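You operate a simulated robot arm through the tools that you are given. There is no shell and no other tool.

You are at the controls of a simulated two-armed robot. One attempt, no reset.

JOB
Clamp the blue top injector from the long yellow rack and turn the bar dial to 800.
Fine: it goes into the steel holder; the letter dial goes to its letter and colour.
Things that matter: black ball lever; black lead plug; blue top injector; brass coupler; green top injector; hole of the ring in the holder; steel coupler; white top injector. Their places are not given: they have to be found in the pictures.

The check looks at the end state, three seconds after you hand in, the way a careful person would. Anything else that was tipped, shoved, dropped, spilled or broken makes it a failure.

ROBOT AND FRAMES
Two 7-joint arms with two-finger parallel grippers on one trunk that stands fixed in place. Base frame: the origin is at the foot of the trunk, x ahead of it, y to its left, z up. Lengths are in mm, angles in rad, forces in N, time in s.
The left shoulder is at [70, 134, 1251], the right one opposite. With the tool pointing down near the work surface each hand reaches from about 100 to 540 mm from the base axis, measured 20 degrees to its own side. Payload 1.57 kg a hand.
Tool frame (each hand has its own): the origin (TCP) lies between the finger pads and is the grasp point; the fingertips stand 30 mm ahead of it; z points along the fingers, y is the line along which they close. Largest opening 80 mm; finger width 17, thickness 12; the body of the gripper, 40 by 82 mm, starts 80 mm behind the TCP.
Orientation is that of the tool frame in the base frame, as [roll, pitch, yaw] about the fixed x, y, z axes, in that order (R = Rz(yaw) Ry(pitch) Rx(roll)). With the fingers straight down and closing along the base's y, the tool's x points along the base's -x, its y along +y and its z along -z.

CONTROLS
- The arms move only by the tool jog_arm. It takes "left_moves", "right_moves" or both (then of equal length, played together; a hand with none holds still); each is a list that holds one entry, the list of rows, each a list of 7 numbers: the shift along the tool's x, y, z in mm, then the turn, a rotation vector about the tool's x, y, z in rad, then the gripper command, from -1 (shut) to 1 (fully open), values between in proportion. In form: [[[tx, ty, tz, rx, ry, rz, grip], ...]]. A call has 1 to 20 rows; each row is the pose to reach, as a shift and turn from the pose commanded when the call began, along the tool's axes at that moment. Rows are played at 5 a second. More than 50 mm and 0.15 rad between two rows, or a gripper value outside its range, and nothing of the call is played. Where a pose cannot be reached the arm comes as near as it can. A force on the tool above 40 N (or 10 N above the force at the start of the call, whichever is more), or a blocked arm, ends the call early, and 0.2 s more pass. Each finger travels about 153 mm/s and halts on what it meets, pressing with about 42 N; the grip force reading is that of the motor and also rises with nothing between the fingers. The clock runs only during rows and for 0.2 s after the last one: add rows that repeat a pose to give the fingers time. It gives the time, the measured TCP pose, the force on the tool (base axes), the opening and the grip force at its end, in the units of the frame above (readings bear some noise), with the torque about the TCP (base axes, N m) and any sound that the robot's microphone picked up.
- Cameras (640 x 400 px; columns grow to the right, rows downward): "scene" is now at [133.5, -2.2, 1468.6]; the picture's right is [0.04, -1.00, 0.00], its down [-0.72, -0.03, -0.70] and it looks along [0.69, 0.03, -0.72] (base axes); focal length 309 px, centre (320, 200). "left" rides on the left gripper at [72, 7, -122] in its tool frame; the picture's right is [-0.09, 1.00, 0.00], its down [-0.84, -0.08, -0.54] and it looks along [-0.54, -0.05, 0.84] (tool axes); focal length 238 px, centre (320, 200). "right" rides on the right gripper at [72, -7, -122] in its tool frame; the picture's right is [0.09, 1.00, 0.00], its down [-0.84, 0.08, -0.54] and it looks along [-0.54, 0.05, 0.84] (tool axes); focal length 238 px, centre (320, 200).
- snapshot(camera): a new picture of that camera. It takes no simulated time.
- move_column(by): slides the trunk up (or, below 0, down) by that many mm; the arms and the scene camera ride with it, the base frame stays. It gives what a move gives, with no picture.
- head_to(pan, tilt): turns the head with the scene camera to pan (to the left, within 1.501 rad either way) and tilt (down, from -0.506 to 1.204), counted from straight ahead of the robot. It gives what a move gives.
- locate(camera, pixels): for up to 12 pixels [column, row] of the newest picture of that camera ("zoom" is the newest enlarged one), the place [x, y, z] in the base frame of the surface seen there, good to about 2 mm, but the place of the scene camera against the robot may be out by one fixed shift of up to 12 mm in any direction. It takes no simulated time.
- inspect(camera, box): a new picture of the part [left, top, right, bottom] of that camera's present view, enlarged. It takes no simulated time.
- job_done(): hands the job in; it is judged then, once.

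Open the grippers and draw the arms clear of the work before you hand the job in, unless the task says otherwise.

The tools are called after "Call:" as a command line: name --argument value ..., lists and objects as JSON in quotes. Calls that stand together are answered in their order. jog_arm: Moves the arms, as the interface text tells. Its arguments: {"type":"object","properties":{"left_moves":{"type":"array","items":{"type":"array","items":{"type":"array","items":{"type":"number"}}}},"right_moves":{"type":"array","items":{"type":"array","items":{"type":"array","items":{"type":"number"}}}}},"required":[]} The other tools are called the same way: move_column (by) slides the trunk up or down; head_to (pan, tilt) turns the head that bears the scene camera; snapshot (camera) takes a picture; locate (camera, pixels) gives the place of the surface under pixels of a picture; inspect (camera, box) takes an enlarged picture of a part of a camera's view; job_done () hands the job in.

At the start:

```text
t: 0.0
left_tcp_pos: [333.4, 203.3, 1225.7]
left_tcp_rot: [-3.141, 0.0, 3.14]
left_force: [0.7, -0.6, -1.2]
left_wrist_torque: [0.0, 0.03, -0.02]
left_gripper_width: 80.2
left_grip_force: 0.1
right_tcp_pos: [428.6, -97.7, 1227.6]
right_tcp_rot: [3.14, 0.0, 3.14]
right_force: [0.4, 1.4, 0.4]
right_wrist_torque: [-0.02, 0.03, 0.02]
right_gripper_width: 79.9
right_grip_force: 0.1
trunk travel left (down, up): [-825.0, 115.0]
head pan, tilt: [0.038, 0.801]
```

scene: 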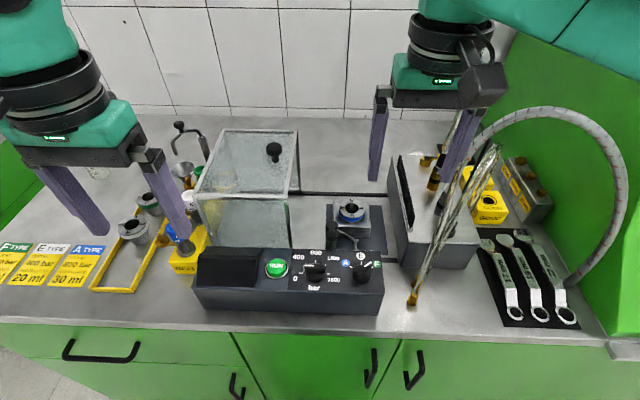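
right: 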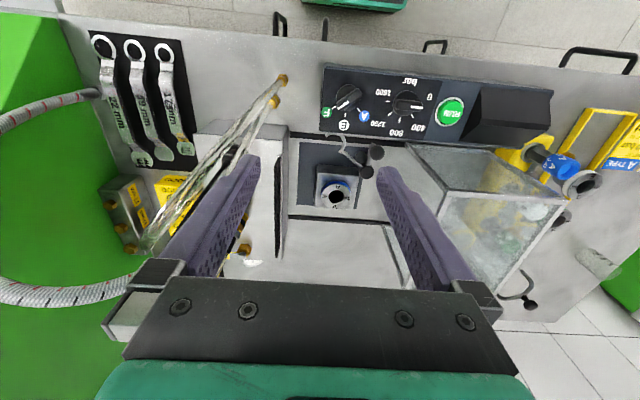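
left: 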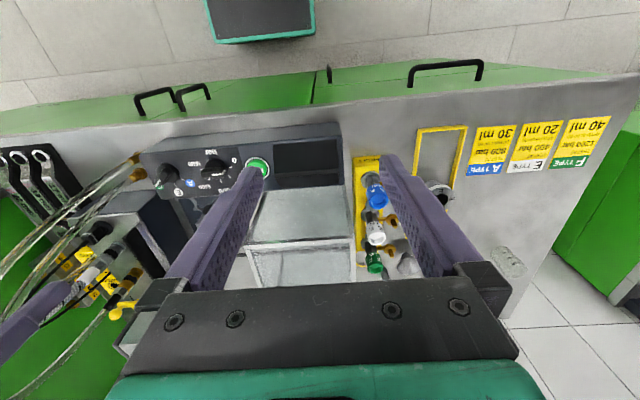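

The first pictures show a yellow rack at about (190,240) in the scene, the control box with dials at about (290,280), and a holder at (350,215). I take enlarged pictures to study them.

Call:
inspect --camera "scene" --box '[190, 230, 400, 330]'

Call:
inspect --camera "left" --box '[320, 90, 480, 290]'

Call:
inspect --camera "scene" --box '[0, 110, 220, 310]'

Call:
inspect --camera "right" --box '[270, 50, 450, 230]'

Call:
inspect --camera "scene" --box '[380, 100, 600, 340]'

```text
3.05 times, centred on (295, 280) of scene
```

zoom: 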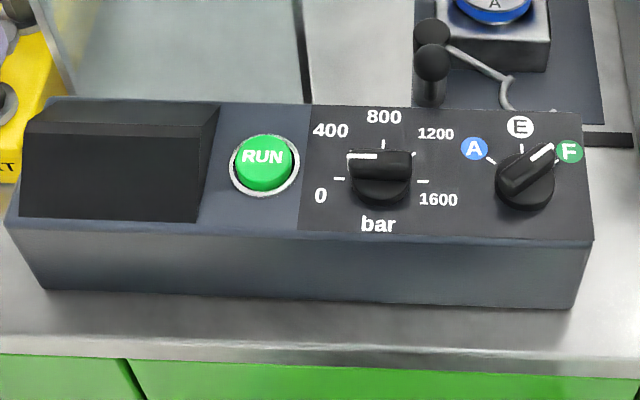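

```text
2.00 times, centred on (400, 190) of left
```

zoom: 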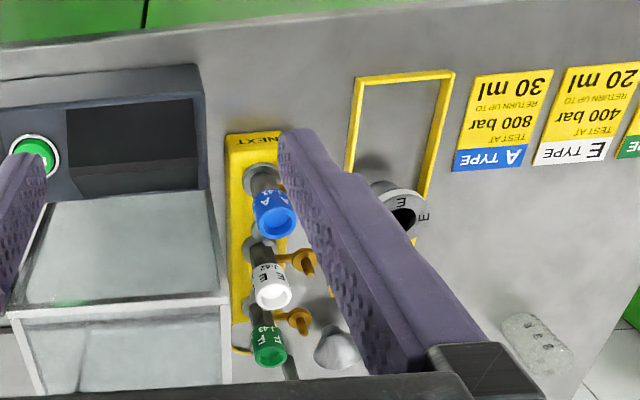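

```text
2.00 times, centred on (110, 210) of scene
```

zoom: 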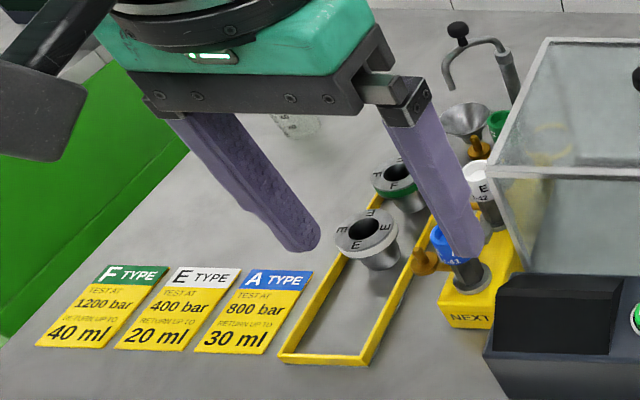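

```text
2.22 times, centred on (360, 140) of right
```

zoom: 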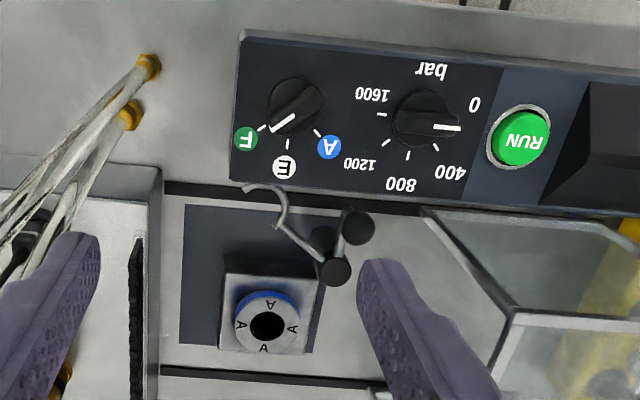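

```text
1.67 times, centred on (490, 220) of scene
```

zoom: 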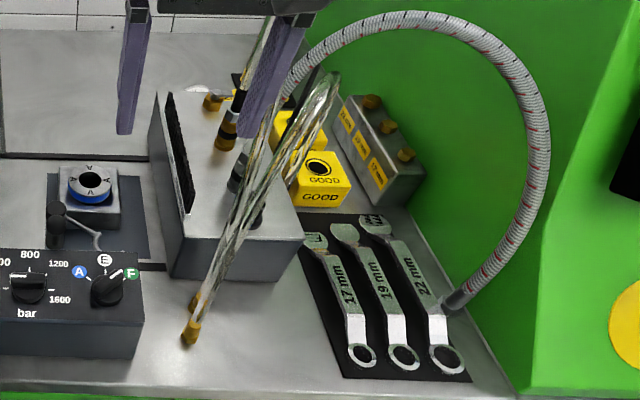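

The blue-top injector (type A) stands in the front hole of the yellow rack, left view about (374,190); the letter dial is at F and the bar dial at 400. I locate the key points with the wrist cameras.

Call:
locate --camera "right" --pixels '[[336, 196], [330, 178], [376, 151], [366, 172], [342, 138], [404, 105], [413, 107], [347, 97], [341, 102], [320, 205], [300, 150], [357, 150]]'

Call:
locate --camera "left" --pixels '[[379, 200], [372, 185], [375, 236], [374, 264], [368, 160], [357, 165], [360, 275], [390, 220], [446, 193], [425, 130], [465, 128], [318, 250]]'

Call:
inspect --camera "scene" --box '[300, 180, 400, 260]'

Call:
inspect --camera "left" --box '[340, 130, 420, 290]'

```text
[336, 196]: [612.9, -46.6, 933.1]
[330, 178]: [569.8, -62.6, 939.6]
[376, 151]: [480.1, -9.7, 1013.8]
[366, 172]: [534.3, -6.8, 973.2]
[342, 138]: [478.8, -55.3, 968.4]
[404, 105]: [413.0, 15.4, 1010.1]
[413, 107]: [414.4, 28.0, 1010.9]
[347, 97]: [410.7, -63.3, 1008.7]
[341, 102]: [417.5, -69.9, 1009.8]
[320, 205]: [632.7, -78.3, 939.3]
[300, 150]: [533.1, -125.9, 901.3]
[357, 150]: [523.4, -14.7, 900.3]
```

```text
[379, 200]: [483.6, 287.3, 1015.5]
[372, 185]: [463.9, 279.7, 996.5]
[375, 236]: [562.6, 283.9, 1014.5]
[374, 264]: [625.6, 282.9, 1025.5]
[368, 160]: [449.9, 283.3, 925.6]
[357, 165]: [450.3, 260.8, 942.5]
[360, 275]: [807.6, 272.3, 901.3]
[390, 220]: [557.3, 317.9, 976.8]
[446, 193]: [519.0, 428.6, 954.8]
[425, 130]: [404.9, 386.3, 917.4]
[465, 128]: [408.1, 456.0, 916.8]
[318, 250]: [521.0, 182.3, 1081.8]
```

```text
5.00 times, centred on (350, 220) of scene
```

zoom: 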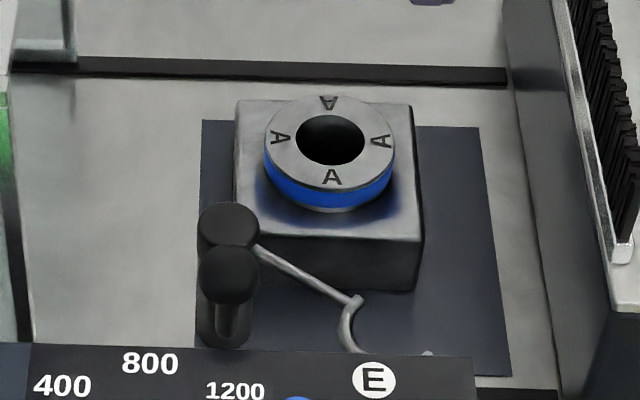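

```text
2.50 times, centred on (380, 210) of left
```

zoom: 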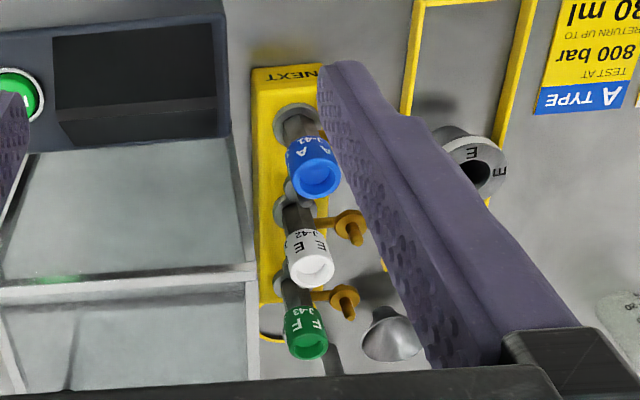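

Ring hole appears near (606,-46,940), with the clamp post/fork in front of it. I look more closely at the clamp and dials from the right wrist camera.

Call:
inspect --camera "right" --box '[300, 125, 400, 215]'

Call:
inspect --camera "right" --box '[315, 70, 445, 145]'

Call:
inspect --camera "left" --box '[140, 130, 260, 230]'

```text
4.44 times, centred on (350, 170) of right
```

zoom: 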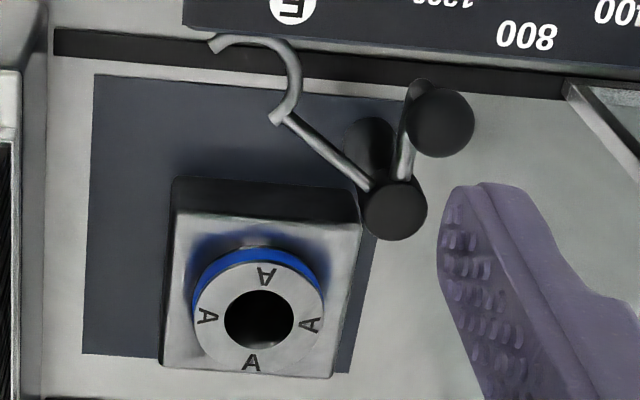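

```text
4.92 times, centred on (380, 108) of right
```

zoom: 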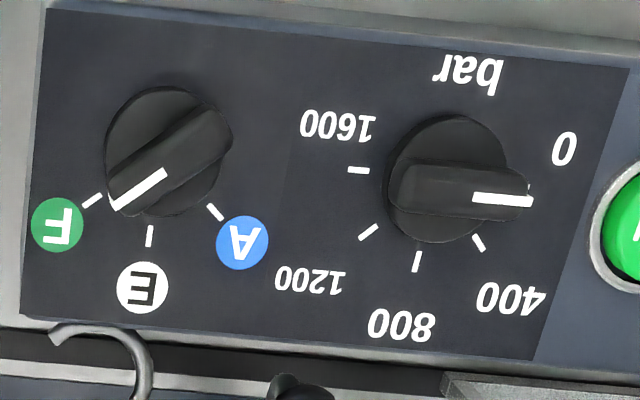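

```text
4.00 times, centred on (200, 180) of left
```

zoom: 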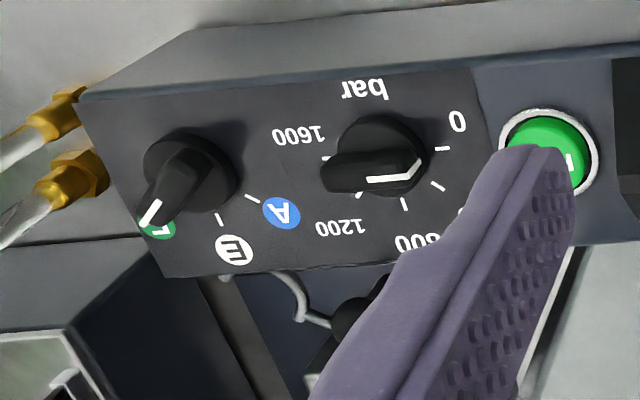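

The bar dial pointer is along +y (at 0) and the letter dial at F; the clamp has a vertical post with a C-fork and a ball lever. I measure the clamp parts and dial faces from enlarged right views.

Call:
inspect --camera "right" --box '[300, 125, 400, 215]'

Call:
locate --camera "zoom" --pixels '[[393, 212], [440, 118], [258, 318], [207, 318], [310, 324], [260, 275], [252, 362], [285, 117], [298, 80], [258, 40], [213, 45], [405, 160]]'

Call:
inspect --camera "right" --box '[315, 70, 445, 145]'

Call:
locate --camera "zoom" --pixels '[[415, 262], [358, 170], [479, 243], [369, 232], [500, 198], [450, 185], [92, 201], [150, 236], [214, 212], [115, 205], [168, 150], [210, 125]]'

```text
4.44 times, centred on (350, 170) of right
```

zoom: 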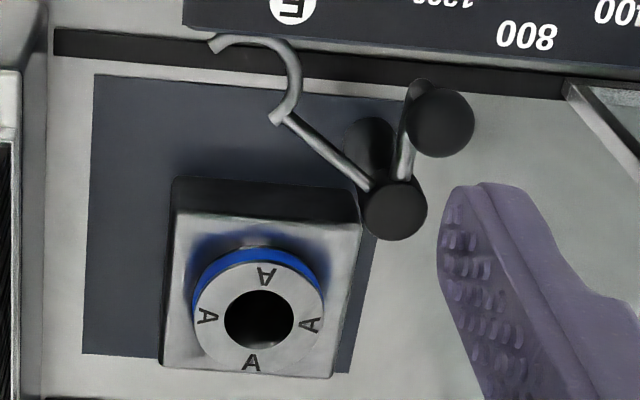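

```text
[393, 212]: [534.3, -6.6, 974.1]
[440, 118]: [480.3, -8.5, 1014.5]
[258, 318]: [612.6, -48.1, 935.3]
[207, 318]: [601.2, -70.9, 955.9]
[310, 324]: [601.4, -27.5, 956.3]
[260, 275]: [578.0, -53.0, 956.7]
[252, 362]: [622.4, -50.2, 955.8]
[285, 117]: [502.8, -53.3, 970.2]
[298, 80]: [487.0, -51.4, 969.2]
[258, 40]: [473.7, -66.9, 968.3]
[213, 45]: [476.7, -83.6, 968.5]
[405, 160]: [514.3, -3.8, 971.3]
```

```text
4.92 times, centred on (380, 108) of right
```

zoom: 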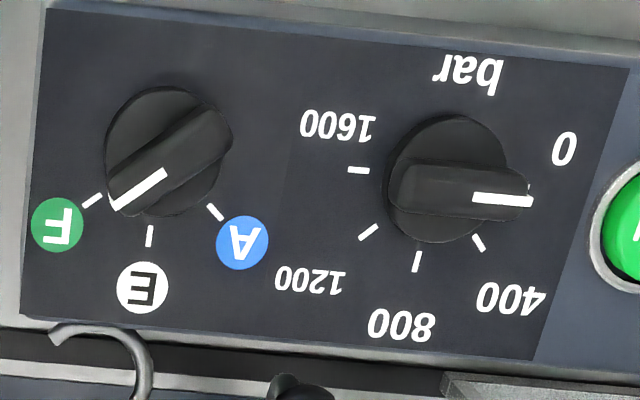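

```text
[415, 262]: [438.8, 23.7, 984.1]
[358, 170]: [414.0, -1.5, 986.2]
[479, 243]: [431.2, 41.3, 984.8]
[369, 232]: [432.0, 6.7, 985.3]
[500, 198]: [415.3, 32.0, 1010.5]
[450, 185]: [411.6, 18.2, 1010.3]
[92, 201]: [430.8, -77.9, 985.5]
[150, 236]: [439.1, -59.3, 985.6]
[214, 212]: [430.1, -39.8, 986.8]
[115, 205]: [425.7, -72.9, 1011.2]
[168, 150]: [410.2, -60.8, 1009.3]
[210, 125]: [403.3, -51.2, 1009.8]
```

The ring hole centre is about (600,-50), ring top z≈956; bar dial centre about (414,23), letter dial about (414,-59), panel z≈985. Now I measure the injector and the surroundings (glass box, hoses).

Call:
inspect --camera "left" --box '[230, 140, 400, 290]'

Call:
locate --camera "left" --pixels '[[260, 188], [350, 188], [355, 242], [248, 244], [356, 157], [380, 155], [367, 172], [300, 215], [355, 215], [340, 125], [350, 280], [345, 185]]'

Call:
locate --camera "right" --pixels '[[281, 79], [273, 102], [230, 135], [180, 200], [150, 240], [405, 143], [445, 190], [560, 200], [290, 140], [275, 150], [230, 130], [470, 160]]'

Call:
locate --camera "scene" --pixels '[[273, 150], [180, 125], [413, 300], [440, 230], [490, 150], [402, 165], [300, 130], [225, 130], [198, 190], [293, 192], [195, 240], [351, 212]]'

```text
2.67 times, centred on (315, 215) of left
```

zoom: 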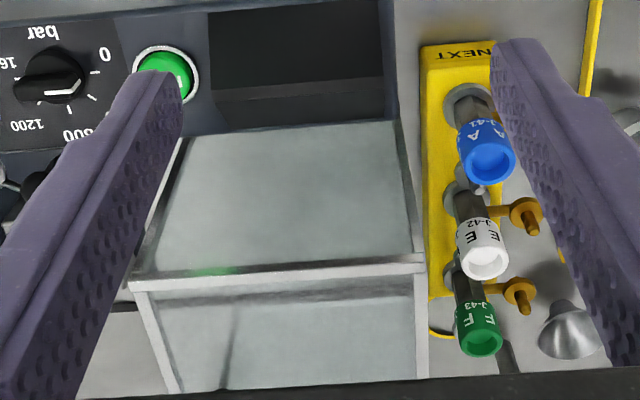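

```text
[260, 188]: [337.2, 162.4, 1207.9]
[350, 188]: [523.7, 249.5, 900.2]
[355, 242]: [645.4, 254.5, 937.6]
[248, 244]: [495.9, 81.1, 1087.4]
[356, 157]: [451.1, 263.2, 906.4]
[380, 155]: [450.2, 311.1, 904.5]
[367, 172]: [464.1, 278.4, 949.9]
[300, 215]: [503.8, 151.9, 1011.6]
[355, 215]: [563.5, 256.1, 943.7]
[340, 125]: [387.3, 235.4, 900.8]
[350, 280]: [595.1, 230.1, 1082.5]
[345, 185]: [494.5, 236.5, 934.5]
```

```text
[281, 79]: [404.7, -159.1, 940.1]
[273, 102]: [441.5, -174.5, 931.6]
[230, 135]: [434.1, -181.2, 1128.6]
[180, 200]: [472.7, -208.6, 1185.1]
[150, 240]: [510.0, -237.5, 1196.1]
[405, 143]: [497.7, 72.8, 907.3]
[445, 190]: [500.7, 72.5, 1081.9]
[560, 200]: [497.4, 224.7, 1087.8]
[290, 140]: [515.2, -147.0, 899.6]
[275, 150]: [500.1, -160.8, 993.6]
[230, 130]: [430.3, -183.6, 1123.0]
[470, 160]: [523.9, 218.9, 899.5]
```

```text
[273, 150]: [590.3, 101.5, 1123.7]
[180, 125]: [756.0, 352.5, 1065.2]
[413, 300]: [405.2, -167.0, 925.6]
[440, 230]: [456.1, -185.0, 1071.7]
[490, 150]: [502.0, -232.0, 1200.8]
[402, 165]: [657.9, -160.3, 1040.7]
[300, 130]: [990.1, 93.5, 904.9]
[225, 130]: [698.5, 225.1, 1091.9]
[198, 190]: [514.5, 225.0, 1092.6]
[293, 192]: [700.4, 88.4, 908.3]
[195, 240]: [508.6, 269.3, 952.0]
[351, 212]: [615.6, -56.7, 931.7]
```

The box spans about x 497–700, y 72–236 with lid z≈1087; the blue injector is in front of it at about (470,284). I tilt the left hand forward and lower it for a side view of the injectors.

Call:
jog_arm --left_moves '[[[0, 12, 15, 0, -0.1, 0, 1], [1, 24, 30, 0, -0.2, 0, 1], [2, 36, 45, 0, -0.3, 0, 1], [3, 48, 60, 0, -0.4, 0, 1], [3, 60, 80, 0, -0.5, 0, 1], [3, 72, 100, 0, -0.6, 0, 1], [3, 81, 120, 0, -0.7, 0, 1]]]'

Call:
snapshot --camera "left"

Call:
snapshot --camera "scene"

```text
t: 1.6
left_tcp_pos: [347.9, 296.8, 1110.3]
left_tcp_rot: [-3.141, 0.711, 3.14]
left_force: [-0.5, -1.1, -2.1]
left_wrist_torque: [-0.02, -0.17, 0.03]
left_gripper_width: 80.0
left_grip_force: 0.1
left hand out of reach, approached as far as the arm can: row 6, 7
right_tcp_pos: [426.4, -97.3, 1227.9]
right_tcp_rot: [3.14, 0.001, 3.141]
right_force: [-0.5, 0.3, -0.1]
right_wrist_torque: [0.03, -0.05, -0.02]
right_gripper_width: 79.9
right_grip_force: 0.1
trunk travel left (down, up): [-825.0, 115.0]
head pan, tilt: [0.038, 0.801]
```

```text
taken
```

left: 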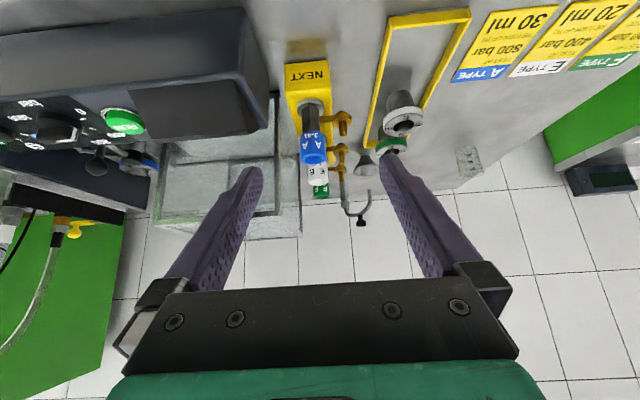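

```text
taken
```

scene: 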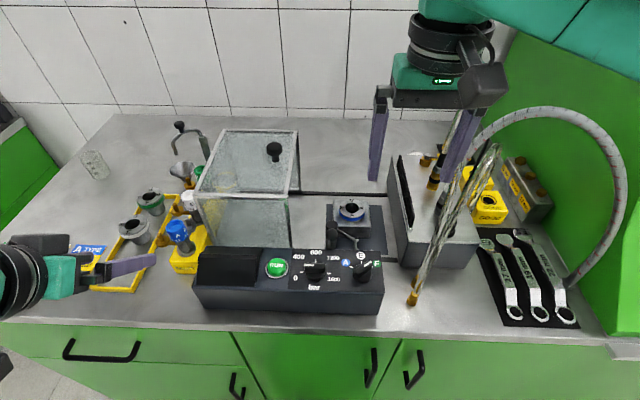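

The side view shows the three injectors: blue at about (312,150) with its brass port toward +y at (342,120). I enlarge and locate it.

Call:
inspect --camera "left" --box '[270, 50, 370, 230]'

Call:
inspect --camera "scene" --box '[150, 180, 230, 280]'

Call:
locate --camera "left" --pixels '[[313, 158], [313, 140], [301, 148], [325, 148], [310, 120], [302, 120], [318, 120], [311, 108], [343, 117], [330, 117], [310, 133], [313, 163]]'

```text
2.22 times, centred on (320, 140) of left
```

zoom: 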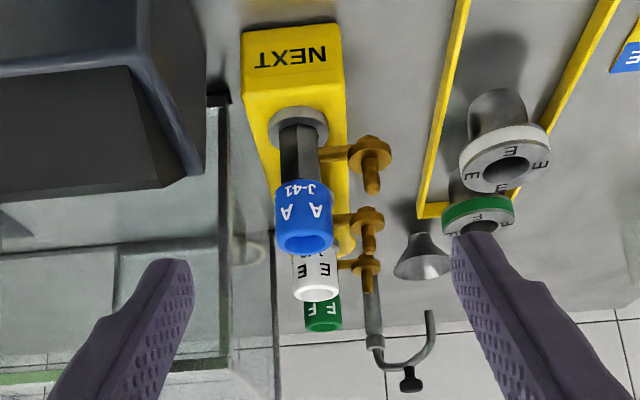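

```text
4.00 times, centred on (190, 230) of scene
```

zoom: 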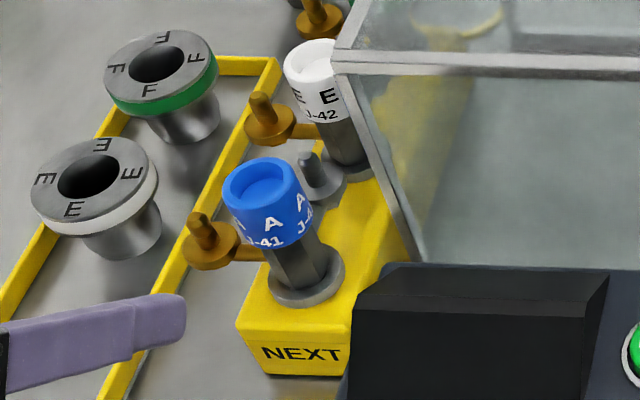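

```text
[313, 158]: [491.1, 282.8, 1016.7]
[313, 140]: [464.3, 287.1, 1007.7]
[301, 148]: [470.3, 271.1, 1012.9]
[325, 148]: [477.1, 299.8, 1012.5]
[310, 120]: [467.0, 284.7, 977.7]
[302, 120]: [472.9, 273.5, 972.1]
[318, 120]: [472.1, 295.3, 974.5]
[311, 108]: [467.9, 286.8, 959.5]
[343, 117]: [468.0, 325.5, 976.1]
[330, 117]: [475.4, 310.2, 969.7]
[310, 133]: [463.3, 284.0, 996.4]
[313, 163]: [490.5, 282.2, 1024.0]
```

Blue cap: axis about (478,285.5), dia ≈29, z≈990–1023, hex body and brass port (y≈310–327, z≈970) below. Before picking I withdraw the right hand and test whether the left hand can reach above the holder with a tilted tool.

Call:
jog_arm --right_moves '[[[30, 0, 0, 0, 0, 0, 1], [60, 0, 0, 0, 0, 0, 1], [90, 0, 0, 0, 0, 0, 1], [120, 0, 0, 0, 0, 0, 1], [150, 0, 0, 0, 0, 0, 1], [160, -30, 0, 0, 0, 0, 1], [160, -60, 0, 0, 0, 0, 1], [160, -90, 0, 0, 0, 0, 0], [160, -120, 0, 0, 0, 0, -1], [160, -120, 0, 0, 0, 0, -1]]]'

Call:
locate --camera "scene" --pixels '[[180, 224], [200, 232], [201, 236], [189, 243], [229, 223], [231, 232], [178, 245], [175, 235], [230, 224], [190, 226]]'

Call:
inspect --camera "scene" --box '[160, 205, 220, 265]'

```text
t: 3.8
left_tcp_pos: [347.4, 297.8, 1106.6]
left_tcp_rot: [-3.141, 0.699, -3.141]
left_force: [0.9, 0.4, -0.5]
left_wrist_torque: [-0.01, -0.02, 0.02]
left_gripper_width: 80.0
left_grip_force: 0.0
right_tcp_pos: [267.0, -215.8, 1227.0]
right_tcp_rot: [3.14, 0.0, -3.14]
right_force: [-0.6, 0.2, 0.1]
right_wrist_torque: [0.0, 0.02, 0.01]
right_gripper_width: 0.0
right_grip_force: 20.5
trunk travel left (down, up): [-825.0, 115.0]
head pan, tilt: [0.038, 0.801]
```

```text
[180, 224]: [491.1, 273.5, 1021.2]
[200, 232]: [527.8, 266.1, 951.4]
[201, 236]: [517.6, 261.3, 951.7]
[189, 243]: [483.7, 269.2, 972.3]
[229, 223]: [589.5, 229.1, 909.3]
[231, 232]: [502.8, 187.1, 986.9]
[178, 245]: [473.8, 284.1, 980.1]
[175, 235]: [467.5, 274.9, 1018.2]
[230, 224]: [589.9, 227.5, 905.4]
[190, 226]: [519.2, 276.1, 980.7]
```

```text
6.67 times, centred on (190, 235) of scene
```

zoom: 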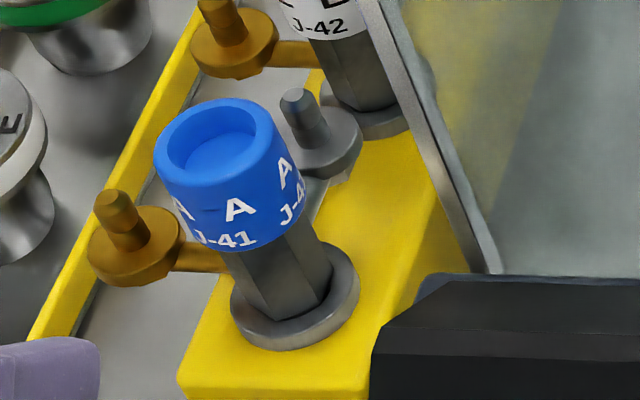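

The injector also has a steel port with an upright nipple behind it, zoom (300,115). I locate both nipples in the zoom.

Call:
locate --camera "zoom" --pixels '[[297, 97], [310, 130], [325, 155], [112, 200], [130, 245], [295, 318], [190, 180], [250, 105], [170, 150], [290, 150], [230, 245], [200, 260]]'

```text
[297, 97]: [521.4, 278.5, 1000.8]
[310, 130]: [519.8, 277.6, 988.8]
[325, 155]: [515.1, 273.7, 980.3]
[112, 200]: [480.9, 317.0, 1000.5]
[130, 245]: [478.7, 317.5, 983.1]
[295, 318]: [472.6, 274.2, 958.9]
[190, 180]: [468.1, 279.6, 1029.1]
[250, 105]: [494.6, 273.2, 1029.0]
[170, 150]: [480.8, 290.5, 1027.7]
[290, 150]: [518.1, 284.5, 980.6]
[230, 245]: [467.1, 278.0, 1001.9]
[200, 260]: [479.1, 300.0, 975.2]
```

The nipples of the ports (≈(518,285) and (478,324)) top out near z≈996, so I will grip the cap with a ~45° tilt. Now I test the empty left hand's reach above the holder, passing high over the control box.

Call:
jog_arm --left_moves '[[[-23, -20, -5, 0, 0, 0, 0], [-46, -40, -11, 0, 0, 0, 0], [-68, -60, -16, 0, 0, 0, 0], [-91, -80, -21, 0, 0, 0, 0], [-114, -100, -27, 0, 0, 0, 0], [-126, -133, -15, 0, 0, 0, 0], [-138, -167, -3, 0, 0, 0, 0], [-150, -200, 9, 0, 0, 0, 0], [-163, -234, 21, 0, 0, 0, 0], [-175, -267, 33, 0, 0, 0, 0], [-187, -300, 46, 0, 0, 0, 0], [-199, -334, 58, 0, 0, 0, 0], [-207, -334, 90, 0, 0, 0, 0], [-215, -334, 123, 0, 0, 0, 0], [-222, -334, 155, 0, 0, 0, 0], [-222, -334, 155, 0, 0, 0, 0]]]'

Call:
snapshot --camera "scene"

Call:
snapshot --camera "left"

```text
t: 7.2
left_tcp_pos: [559.0, 66.9, 1144.8]
left_tcp_rot: [-3.14, 0.699, 3.138]
left_force: [-0.4, 1.1, -0.4]
left_wrist_torque: [-0.01, -0.05, -0.01]
left_gripper_width: 40.2
left_grip_force: 0.0
left hand out of reach, approached as far as the arm can: row 10, 11, 12, 13, 14, 15, 16
right_tcp_pos: [267.6, -215.9, 1226.6]
right_tcp_rot: [3.14, 0.0, 3.139]
right_force: [0.5, -0.1, 0.1]
right_wrist_torque: [0.01, 0.01, 0.04]
right_gripper_width: 0.0
right_grip_force: 21.3
trunk travel left (down, up): [-825.0, 115.0]
head pan, tilt: [0.038, 0.801]
```

```text
taken
```

scene: 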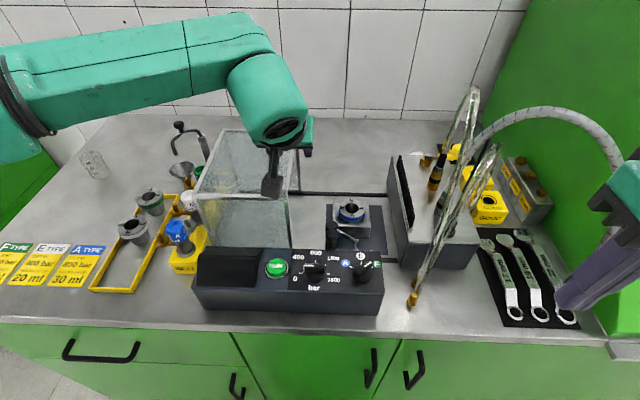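

```text
taken
```

left: 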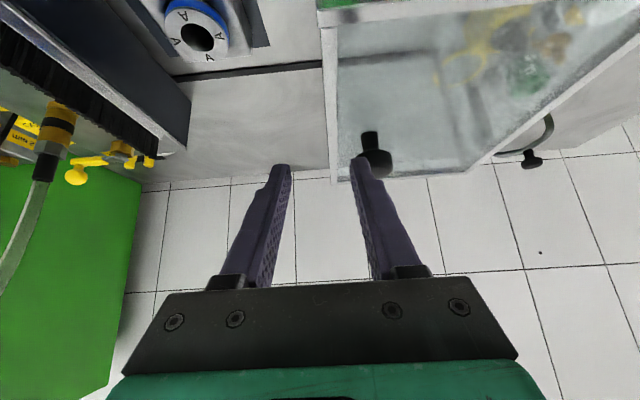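

The left hand with yaw 0 stalls at (559,67,1145), close to the lid knob, so crossing over with this pose does not work. I back it off up and away from the lid first.

Call:
jog_arm --left_moves '[[[0, 0, -40, 0, 0, 0, 0], [15, 25, -63, 0, 0, 0, 0], [30, 50, -86, 0, 0, 0, 0], [45, 75, -110, 0, 0, 0, 0], [59, 100, -133, 0, 0, 0, 0], [59, 100, -133, 0, 0, 0, 0]]]'

```text
t: 8.6
left_tcp_pos: [427.8, 161.0, 1209.5]
left_tcp_rot: [-3.139, 0.699, 3.141]
left_force: [0.2, -1.2, -0.2]
left_wrist_torque: [0.02, 0.0, -0.01]
left_gripper_width: 39.8
left_grip_force: 0.0
right_tcp_pos: [266.5, -216.1, 1227.2]
right_tcp_rot: [3.139, 0.0, 3.139]
right_force: [0.4, -0.7, -1.3]
right_wrist_torque: [0.0, 0.02, 0.02]
right_gripper_width: 0.0
right_grip_force: 21.6
trunk travel left (down, up): [-825.0, 115.0]
head pan, tilt: [0.038, 0.801]
```

The commanded pose follows the reached one, now (428,161,1209). I try again with a yaw of about -0.6 rad (tool pointing forward-right), which should suit the crossing arm better.

Call:
jog_arm --left_moves '[[[-8, -32, 12, 0.077, 0, 0.092, 0], [-17, -64, 25, 0.154, 0, 0.184, 0], [-25, -97, 37, 0.232, 0, 0.275, 0], [-34, -129, 49, 0.309, 0, 0.367, 0], [-42, -161, 62, 0.386, 0, 0.459, 0], [-59, -181, 89, 0.386, 0, 0.459, 0], [-75, -201, 116, 0.386, 0, 0.459, 0], [-93, -211, 157, 0.386, 0, 0.459, 0], [-93, -211, 157, 0.386, 0, 0.459, 0]]]'

Call:
snapshot --camera "scene"

```text
t: 10.6
left_tcp_pos: [558.3, 3.5, 1157.1]
left_tcp_rot: [3.141, 0.701, 2.542]
left_force: [-0.9, -0.8, -0.2]
left_wrist_torque: [0.01, 0.02, -0.01]
left_gripper_width: 40.1
left_grip_force: 0.0
left hand out of reach, approached as far as the arm can: row 6, 7, 8, 9
right_tcp_pos: [266.9, -216.8, 1226.8]
right_tcp_rot: [3.14, 0.0, 3.139]
right_force: [0.1, -0.9, -1.5]
right_wrist_torque: [0.02, -0.01, 0.03]
right_gripper_width: 0.1
right_grip_force: 21.1
trunk travel left (down, up): [-825.0, 115.0]
head pan, tilt: [0.038, 0.801]
```

```text
taken
```

scene: 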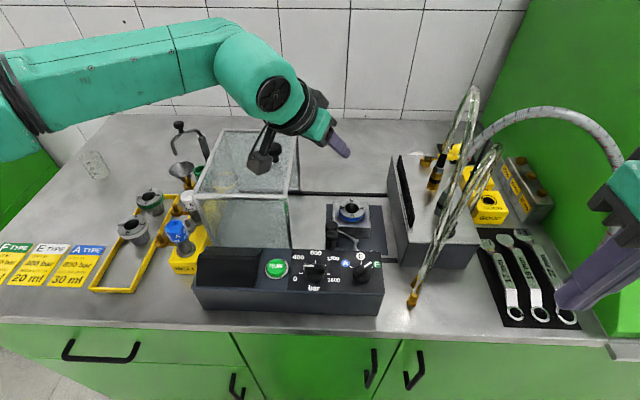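

With yaw -0.6 it gets to (558,3.5,1157). I continue along the tool axis downward toward (600,-50,1080), adding yaw, since the wrist will be nearer shoulder height there; nothing stands above z≈1016 in that region.

Call:
jog_arm --left_moves '[[[0, -5, 25, 0.064, 0, 0.076, 0], [0, -10, 50, 0.129, 0, 0.153, 0], [0, -15, 75, 0.194, 0, 0.23, 0], [0, -20, 100, 0.258, 0, 0.306, 0], [0, -20, 100, 0.258, 0, 0.306, 0]]]'

Call:
snapshot --camera "scene"

```text
t: 11.8
left_tcp_pos: [478.3, -43.6, 1087.9]
left_tcp_rot: [3.107, 0.709, 2.161]
left_force: [1.0, -0.6, -0.3]
left_wrist_torque: [-0.01, 0.04, -0.01]
left_gripper_width: 40.0
left_grip_force: 0.0
left hand out of reach, approached as far as the arm can: row 1, 2, 3, 4, 5
right_tcp_pos: [267.1, -216.7, 1226.5]
right_tcp_rot: [3.139, 0.0, 3.14]
right_force: [0.2, -0.3, 0.9]
right_wrist_torque: [0.02, 0.0, -0.04]
right_gripper_width: 0.1
right_grip_force: 20.9
trunk travel left (down, up): [-825.0, 115.0]
head pan, tilt: [0.038, 0.801]
```

```text
taken
```

scene: 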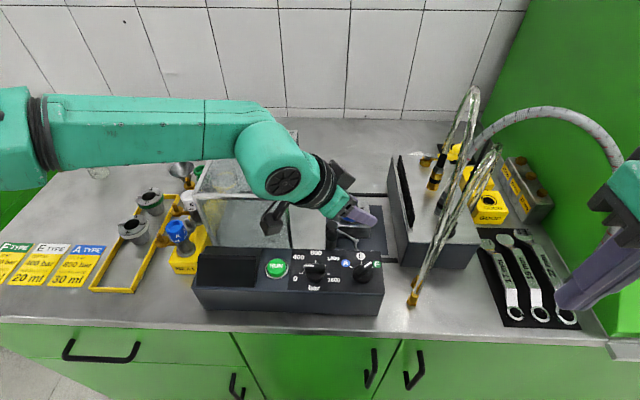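

The left arm falls short here ((478,-44,1088)), so I retract it to its own side and then test the right arm's reach over the holder.

Call:
jog_arm --left_moves '[[[15, 4, -35, -0.08, 0, -0.093, 0], [30, 7, -70, -0.16, 0, -0.186, 0], [46, 11, -104, -0.24, 0, -0.279, 0], [61, 15, -139, -0.32, 0, -0.372, 0], [76, 18, -174, -0.4, 0, -0.465, 0], [92, 22, -209, -0.48, 0, -0.558, 0], [107, 26, -244, -0.56, 0, -0.651, 0], [122, 30, -279, -0.638, 0, -0.744, 0], [122, 30, -279, -0.638, 0, -0.744, 0]]]'

```text
t: 13.8
left_tcp_pos: [342.8, 198.4, 1218.5]
left_tcp_rot: [3.121, 0.729, -3.13]
left_force: [-0.4, 0.0, -0.1]
left_wrist_torque: [0.02, -0.01, -0.01]
left_gripper_width: 40.1
left_grip_force: 0.1
right_tcp_pos: [266.6, -216.5, 1226.8]
right_tcp_rot: [3.139, 0.0, 3.139]
right_force: [0.4, 0.6, -0.7]
right_wrist_torque: [0.01, 0.04, -0.01]
right_gripper_width: 0.1
right_grip_force: 21.2
trunk travel left (down, up): [-825.0, 115.0]
head pan, tilt: [0.038, 0.801]
```

Left hand is clear at (343,198,1218). Now the right hand goes toward (560,-52,1100) with a forward tilt of 0.9 rad to test its reach over the holder, staying well to the left of the hoses.

Call:
jog_arm --right_moves '[[[-8, 39, 0, 0, 0, 0, -1], [-16, 78, 0, 0, 0, 0, -1], [-25, 117, 0, 0, 0, 0, -1], [-33, 156, 0, 0, 0, 0, -1], [-63, 157, 11, 0, -0.125, 0, -1], [-93, 158, 22, 0, -0.25, 0, -1], [-123, 158, 33, 0, -0.375, 0, -1], [-153, 159, 45, 0, -0.5, 0, -1], [-183, 160, 56, 0, -0.625, 0, -1], [-213, 161, 67, 0, -0.75, 0, -1], [-240, 162, 87, 0, -0.8, 0, -1], [-267, 163, 107, 0, -0.85, 0, -1], [-293, 164, 127, 0, -0.9, 0, -1], [-293, 164, 127, 0, -0.9, 0, -1]]]'

Call:
snapshot --camera "scene"

```text
t: 16.8
left_tcp_pos: [342.8, 199.3, 1218.9]
left_tcp_rot: [3.121, 0.73, -3.13]
left_force: [-0.5, 0.5, 0.3]
left_wrist_torque: [0.01, 0.02, 0.02]
left_gripper_width: 40.0
left_grip_force: 0.0
right_tcp_pos: [562.2, -54.8, 1099.9]
right_tcp_rot: [3.139, 0.903, 3.14]
right_force: [-0.1, 0.2, 0.9]
right_wrist_torque: [0.0, 0.0, -0.01]
right_gripper_width: 0.0
right_grip_force: 21.3
trunk travel left (down, up): [-825.0, 115.0]
head pan, tilt: [0.038, 0.801]
```

```text
taken
```

scene: 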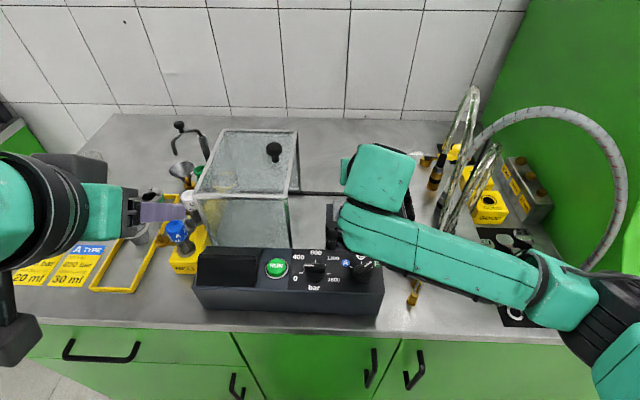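

The right hand reaches (562,-55,1100) with tilt 0.9, but its forearm passes close to the hoses near (440,230) px. I check that clearance in an enlarged view.

Call:
inspect --camera "scene" --box '[340, 120, 560, 320]'

Call:
locate --camera "scene" --pixels '[[400, 225], [450, 250], [500, 275], [540, 295], [560, 300], [375, 170], [470, 205], [490, 150], [413, 298], [420, 285]]'

Call:
snapshot --camera "right"

```text
2.00 times, centred on (450, 220) of scene
```

zoom: 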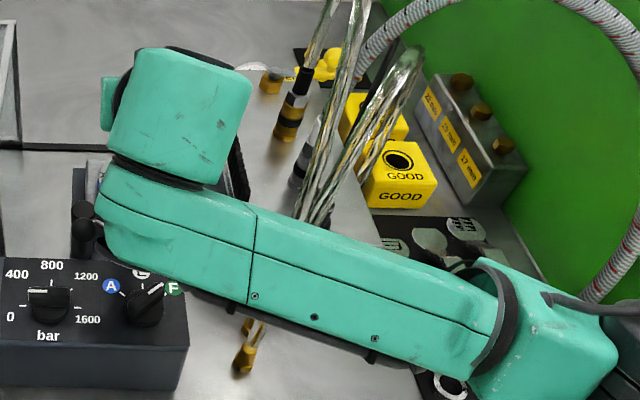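

```text
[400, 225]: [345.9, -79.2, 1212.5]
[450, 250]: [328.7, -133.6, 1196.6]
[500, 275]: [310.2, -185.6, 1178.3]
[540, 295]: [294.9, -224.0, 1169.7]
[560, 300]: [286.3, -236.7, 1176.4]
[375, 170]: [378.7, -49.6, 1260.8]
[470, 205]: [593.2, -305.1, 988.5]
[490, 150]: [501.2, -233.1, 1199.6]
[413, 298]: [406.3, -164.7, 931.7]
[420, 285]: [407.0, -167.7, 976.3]
```

```text
taken
```

right: 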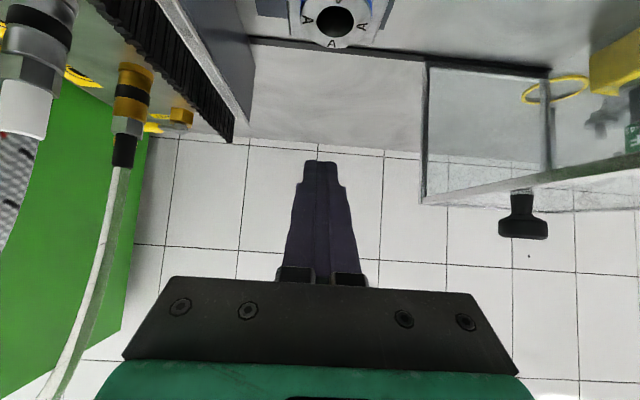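

The forearm stays 60+ mm in front of the hoses and the right arm reaches well. I retract the right hand along the same path, so that I can test the left hand once more with a larger tilt and moderate yaw, which would avoid a hand-over.

Call:
jog_arm --right_moves '[[[1, 0, -34, 0, 0.05, 0, -1], [2, 0, -68, 0, 0.1, 0, -1], [4, 0, -102, 0, 0.15, 0, -1], [14, -1, -132, 0, 0.275, 0, -1], [23, -2, -163, 0, 0.4, 0, -1], [33, -3, -193, 0, 0.525, 0, -1], [43, -3, -223, 0, 0.65, 0, -1], [53, -4, -254, 0, 0.775, 0, -1], [63, -5, -284, 0, 0.9, 0, -1], [68, -44, -291, 0, 0.9, 0, -1], [73, -83, -297, 0, 0.9, 0, -1], [78, -122, -304, 0, 0.9, 0, -1], [83, -161, -310, 0, 0.9, 0, -1], [83, -161, -310, 0, 0.9, 0, -1]]]'

```text
t: 19.8
left_tcp_pos: [343.1, 198.8, 1219.0]
left_tcp_rot: [3.12, 0.73, -3.129]
left_force: [0.4, -0.8, 0.5]
left_wrist_torque: [-0.01, -0.04, -0.01]
left_gripper_width: 40.2
left_grip_force: 0.0
right_tcp_pos: [269.3, -215.2, 1228.5]
right_tcp_rot: [3.141, -0.001, 3.14]
right_force: [0.1, -0.4, 0.1]
right_wrist_torque: [0.0, 0.04, 0.01]
right_gripper_width: 0.0
right_grip_force: 21.2
trunk travel left (down, up): [-825.0, 115.0]
head pan, tilt: [0.038, 0.801]
```

Right hand is back at (269,-215,1228). Now the left hand goes to (560,-20,1090) with tilt 1.0 and yaw -0.33.

Call:
jog_arm --left_moves '[[[-8, -20, 20, 0.063, -0.068, 0.054, 0], [-16, -40, 40, 0.126, -0.135, 0.108, 0], [-24, -60, 60, 0.19, -0.203, 0.162, 0], [-31, -79, 80, 0.253, -0.27, 0.216, 0], [-36, -99, 105, 0.253, -0.27, 0.216, 0], [-41, -119, 130, 0.253, -0.27, 0.216, 0], [-46, -139, 154, 0.253, -0.27, 0.216, 0], [-51, -159, 178, 0.253, -0.27, 0.216, 0], [-59, -179, 199, 0.253, -0.27, 0.216, 0], [-67, -199, 220, 0.253, -0.27, 0.216, 0], [-76, -219, 241, 0.253, -0.27, 0.216, 0], [-76, -219, 241, 0.253, -0.27, 0.216, 0]]]'

Call:
snapshot --camera "scene"

```text
t: 22.4
left_tcp_pos: [549.4, 18.4, 1102.8]
left_tcp_rot: [3.114, 0.998, 2.813]
left_force: [0.3, 1.1, 0.1]
left_wrist_torque: [-0.01, -0.01, 0.03]
left_gripper_width: 39.9
left_grip_force: 0.1
left hand out of reach, approached as far as the arm can: row 10, 11, 12
right_tcp_pos: [268.4, -215.5, 1228.2]
right_tcp_rot: [3.14, 0.003, 3.141]
right_force: [0.5, -0.6, -0.6]
right_wrist_torque: [-0.04, -0.02, -0.01]
right_gripper_width: 0.1
right_grip_force: 20.9
trunk travel left (down, up): [-825.0, 115.0]
head pan, tilt: [0.038, 0.801]
```

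```text
taken
```

scene: 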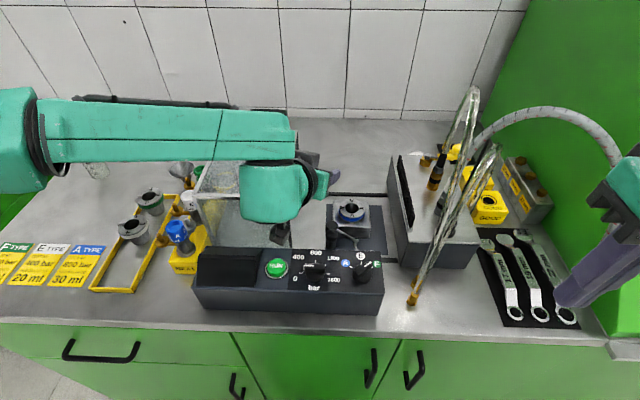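

The left arm is limited when crossing ((549,18,1103)), while the right arm reaches the holder well. So I plan a hand-over: left picks straight down with perpendicular fingers, right receives with tilt 0.9. First I bring the left hand back to tool-down at (430,130,1200).

Call:
jog_arm --left_moves '[[[0, 8, -22, 0, 0.125, 0, 0], [0, 17, -44, 0, 0.25, 0, 0], [0, 25, -67, 0, 0.375, 0, 0], [0, 34, -89, 0, 0.5, 0, 0], [0, 42, -111, 0, 0.625, 0, 0], [0, 51, -133, 0, 0.75, 0, 0], [-1, 59, -155, 0, 0.875, 0, 0], [-1, 68, -178, 0, 1.0, 0, 0], [-1, 68, -178, 0, 1.0, 0, 0]]]'

```text
t: 24.4
left_tcp_pos: [427.0, 126.2, 1202.9]
left_tcp_rot: [3.126, -0.005, 2.835]
left_force: [-0.4, -0.3, -0.8]
left_wrist_torque: [0.0, 0.0, 0.01]
left_gripper_width: 40.1
left_grip_force: 0.1
right_tcp_pos: [269.0, -215.1, 1229.2]
right_tcp_rot: [3.141, 0.0, 3.141]
right_force: [-0.9, -0.4, 0.4]
right_wrist_torque: [-0.03, 0.01, -0.01]
right_gripper_width: 0.0
right_grip_force: 20.5
trunk travel left (down, up): [-825.0, 115.0]
head pan, tilt: [0.038, 0.801]
```

Left is tool-down at (427,126,1203). I rotate it to yaw π/2 (camera toward +y, fingers closing along x) and test the hand-over place (440,50,1149).

Call:
jog_arm --left_moves '[[[-4, -8, 6, 0.002, 0, 0.14, 0], [-8, -15, 12, 0.003, 0, 0.281, 0], [-12, -23, 18, 0.005, 0, 0.421, 0], [-16, -30, 24, 0.007, 0, 0.562, 0], [-20, -38, 30, 0.009, 0, 0.702, 0], [-24, -46, 36, 0.01, 0, 0.843, 0], [-28, -53, 42, 0.012, 0, 0.983, 0], [-32, -61, 48, 0.014, 0, 1.124, 0], [-35, -68, 54, 0.0156, 0, 1.264, 0], [-35, -68, 54, 0.0156, 0, 1.264, 0]]]'

Call:
snapshot --camera "scene"

Call:
snapshot --camera "left"

```text
t: 26.6
left_tcp_pos: [268.0, 26.6, 1141.4]
left_tcp_rot: [3.082, 0.013, 1.739]
left_force: [0.1, -0.3, 0.1]
left_wrist_torque: [-0.01, 0.0, 0.0]
left_gripper_width: 40.1
left_grip_force: 0.1
left hand out of reach, approached as far as the arm can: row 3, 4, 5, 6, 7, 8, 9, 10
right_tcp_pos: [269.5, -215.0, 1227.9]
right_tcp_rot: [3.137, 0.0, 3.14]
right_force: [-0.6, -0.1, 0.1]
right_wrist_torque: [-0.01, -0.01, 0.02]
right_gripper_width: 0.1
right_grip_force: 21.3
trunk travel left (down, up): [-825.0, 115.0]
head pan, tilt: [0.038, 0.801]
```

```text
taken
```

scene: 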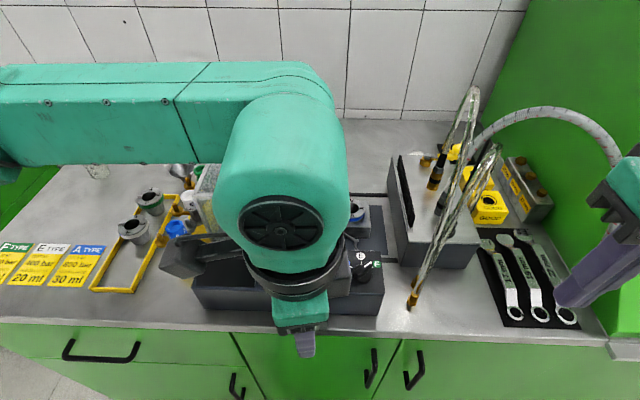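

```text
taken
```

left: 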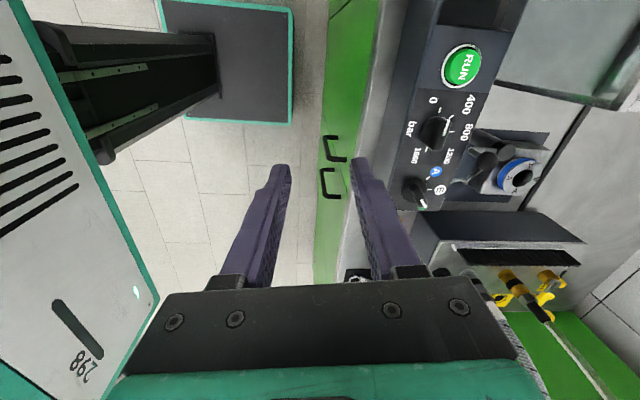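

The solver gave priority to orientation and pulled the hand back to (268,27,1141); this yaw is not reachable there. I return the left hand toward its starting pose to restore a relaxed posture.

Call:
jog_arm --left_moves '[[[16, 9, -9, 0.006, 0, -0.14, 0], [33, 19, -17, 0.012, 0, -0.28, 0], [49, 28, -26, 0.018, 0, -0.42, 0], [65, 37, -34, 0.024, 0, -0.56, 0], [82, 47, -43, 0.03, 0, -0.7, 0], [98, 56, -51, 0.036, 0, -0.84, 0], [115, 66, -60, 0.042, 0, -0.98, 0], [131, 75, -68, 0.048, 0, -1.12, 0], [147, 84, -77, 0.054, 0, -1.26, 0], [164, 94, -85, 0.06, 0, -1.4, 0], [164, 94, -85, 0.06, 0, -1.4, 0]]]'

Call:
snapshot --camera "scene"

```text
t: 29.0
left_tcp_pos: [333.2, 207.0, 1231.4]
left_tcp_rot: [-3.098, 0.024, -3.141]
left_force: [1.0, 0.7, -0.1]
left_wrist_torque: [0.0, -0.01, 0.01]
left_gripper_width: 39.8
left_grip_force: 0.1
right_tcp_pos: [268.4, -215.2, 1228.6]
right_tcp_rot: [3.141, 0.002, 3.138]
right_force: [-0.6, 0.2, -0.3]
right_wrist_torque: [0.0, -0.01, 0.02]
right_gripper_width: 0.0
right_grip_force: 21.5
trunk travel left (down, up): [-825.0, 115.0]
head pan, tilt: [0.038, 0.801]
```

```text
taken
```

scene: 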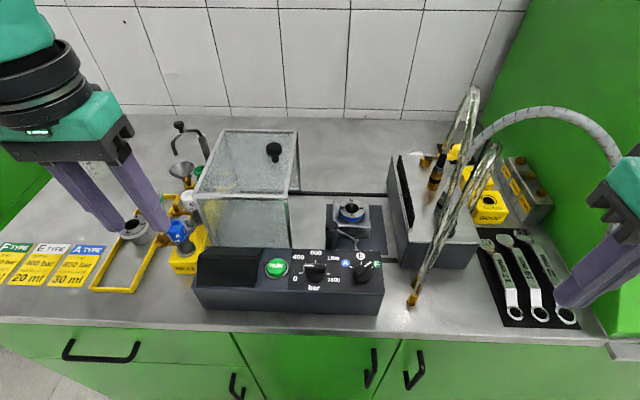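

Left is back near its start pose. I turn the head to look at the left arm itself, to understand its posture.

Call:
head_to --pan 1.1 --tilt 0.5

Call:
snapshot --camera "scene"

Call:
head_to --pan -1.1 --tilt 0.5

Call:
snapshot --camera "scene"

```text
t: 30.3
left_tcp_pos: [334.0, 206.1, 1230.9]
left_tcp_rot: [-3.098, 0.027, 3.14]
left_force: [-0.7, -0.2, -0.3]
left_wrist_torque: [-0.01, 0.03, -0.02]
left_gripper_width: 40.0
left_grip_force: 0.0
right_tcp_pos: [268.2, -215.6, 1227.8]
right_tcp_rot: [3.14, 0.002, 3.139]
right_force: [-0.2, 0.6, -0.9]
right_wrist_torque: [0.01, 0.0, -0.02]
right_gripper_width: 0.0
right_grip_force: 21.6
trunk travel left (down, up): [-825.0, 115.0]
head pan, tilt: [1.1, 0.499]
```

```text
taken
```

scene: 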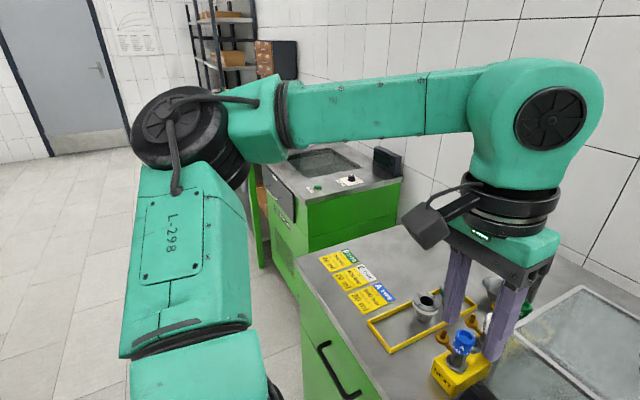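

```text
t: 32.4
left_tcp_pos: [333.8, 207.2, 1230.3]
left_tcp_rot: [-3.098, 0.026, 3.14]
left_force: [-0.4, -0.4, 0.2]
left_wrist_torque: [0.0, 0.01, 0.0]
left_gripper_width: 40.0
left_grip_force: 0.1
right_tcp_pos: [269.4, -216.0, 1227.9]
right_tcp_rot: [3.139, 0.002, 3.14]
right_force: [-0.4, -0.4, 0.7]
right_wrist_torque: [0.0, 0.02, 0.0]
right_gripper_width: 0.1
right_grip_force: 21.6
trunk travel left (down, up): [-825.0, 115.0]
head pan, tilt: [-1.1, 0.499]
```

```text
taken
```

scene: 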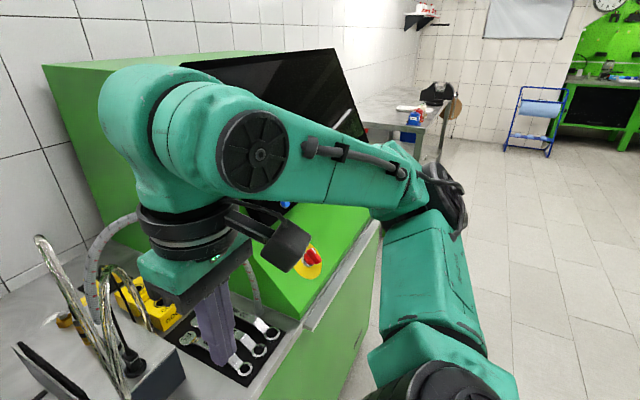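

The arms have elbows far outward. I measure the right arm's joints in this picture to learn its link lengths.

Call:
locate --camera "scene" --pixels '[[445, 190], [430, 260], [400, 190], [253, 150], [150, 120], [195, 230], [190, 300], [430, 375], [330, 160], [450, 215]]'

```text
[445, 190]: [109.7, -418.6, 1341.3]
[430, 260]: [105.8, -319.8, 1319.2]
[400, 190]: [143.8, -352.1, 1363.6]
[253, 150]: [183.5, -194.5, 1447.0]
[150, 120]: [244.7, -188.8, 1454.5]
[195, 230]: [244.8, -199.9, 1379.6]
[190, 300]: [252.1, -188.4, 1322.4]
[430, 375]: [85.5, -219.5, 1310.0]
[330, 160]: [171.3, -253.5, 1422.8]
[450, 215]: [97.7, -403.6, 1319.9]
```

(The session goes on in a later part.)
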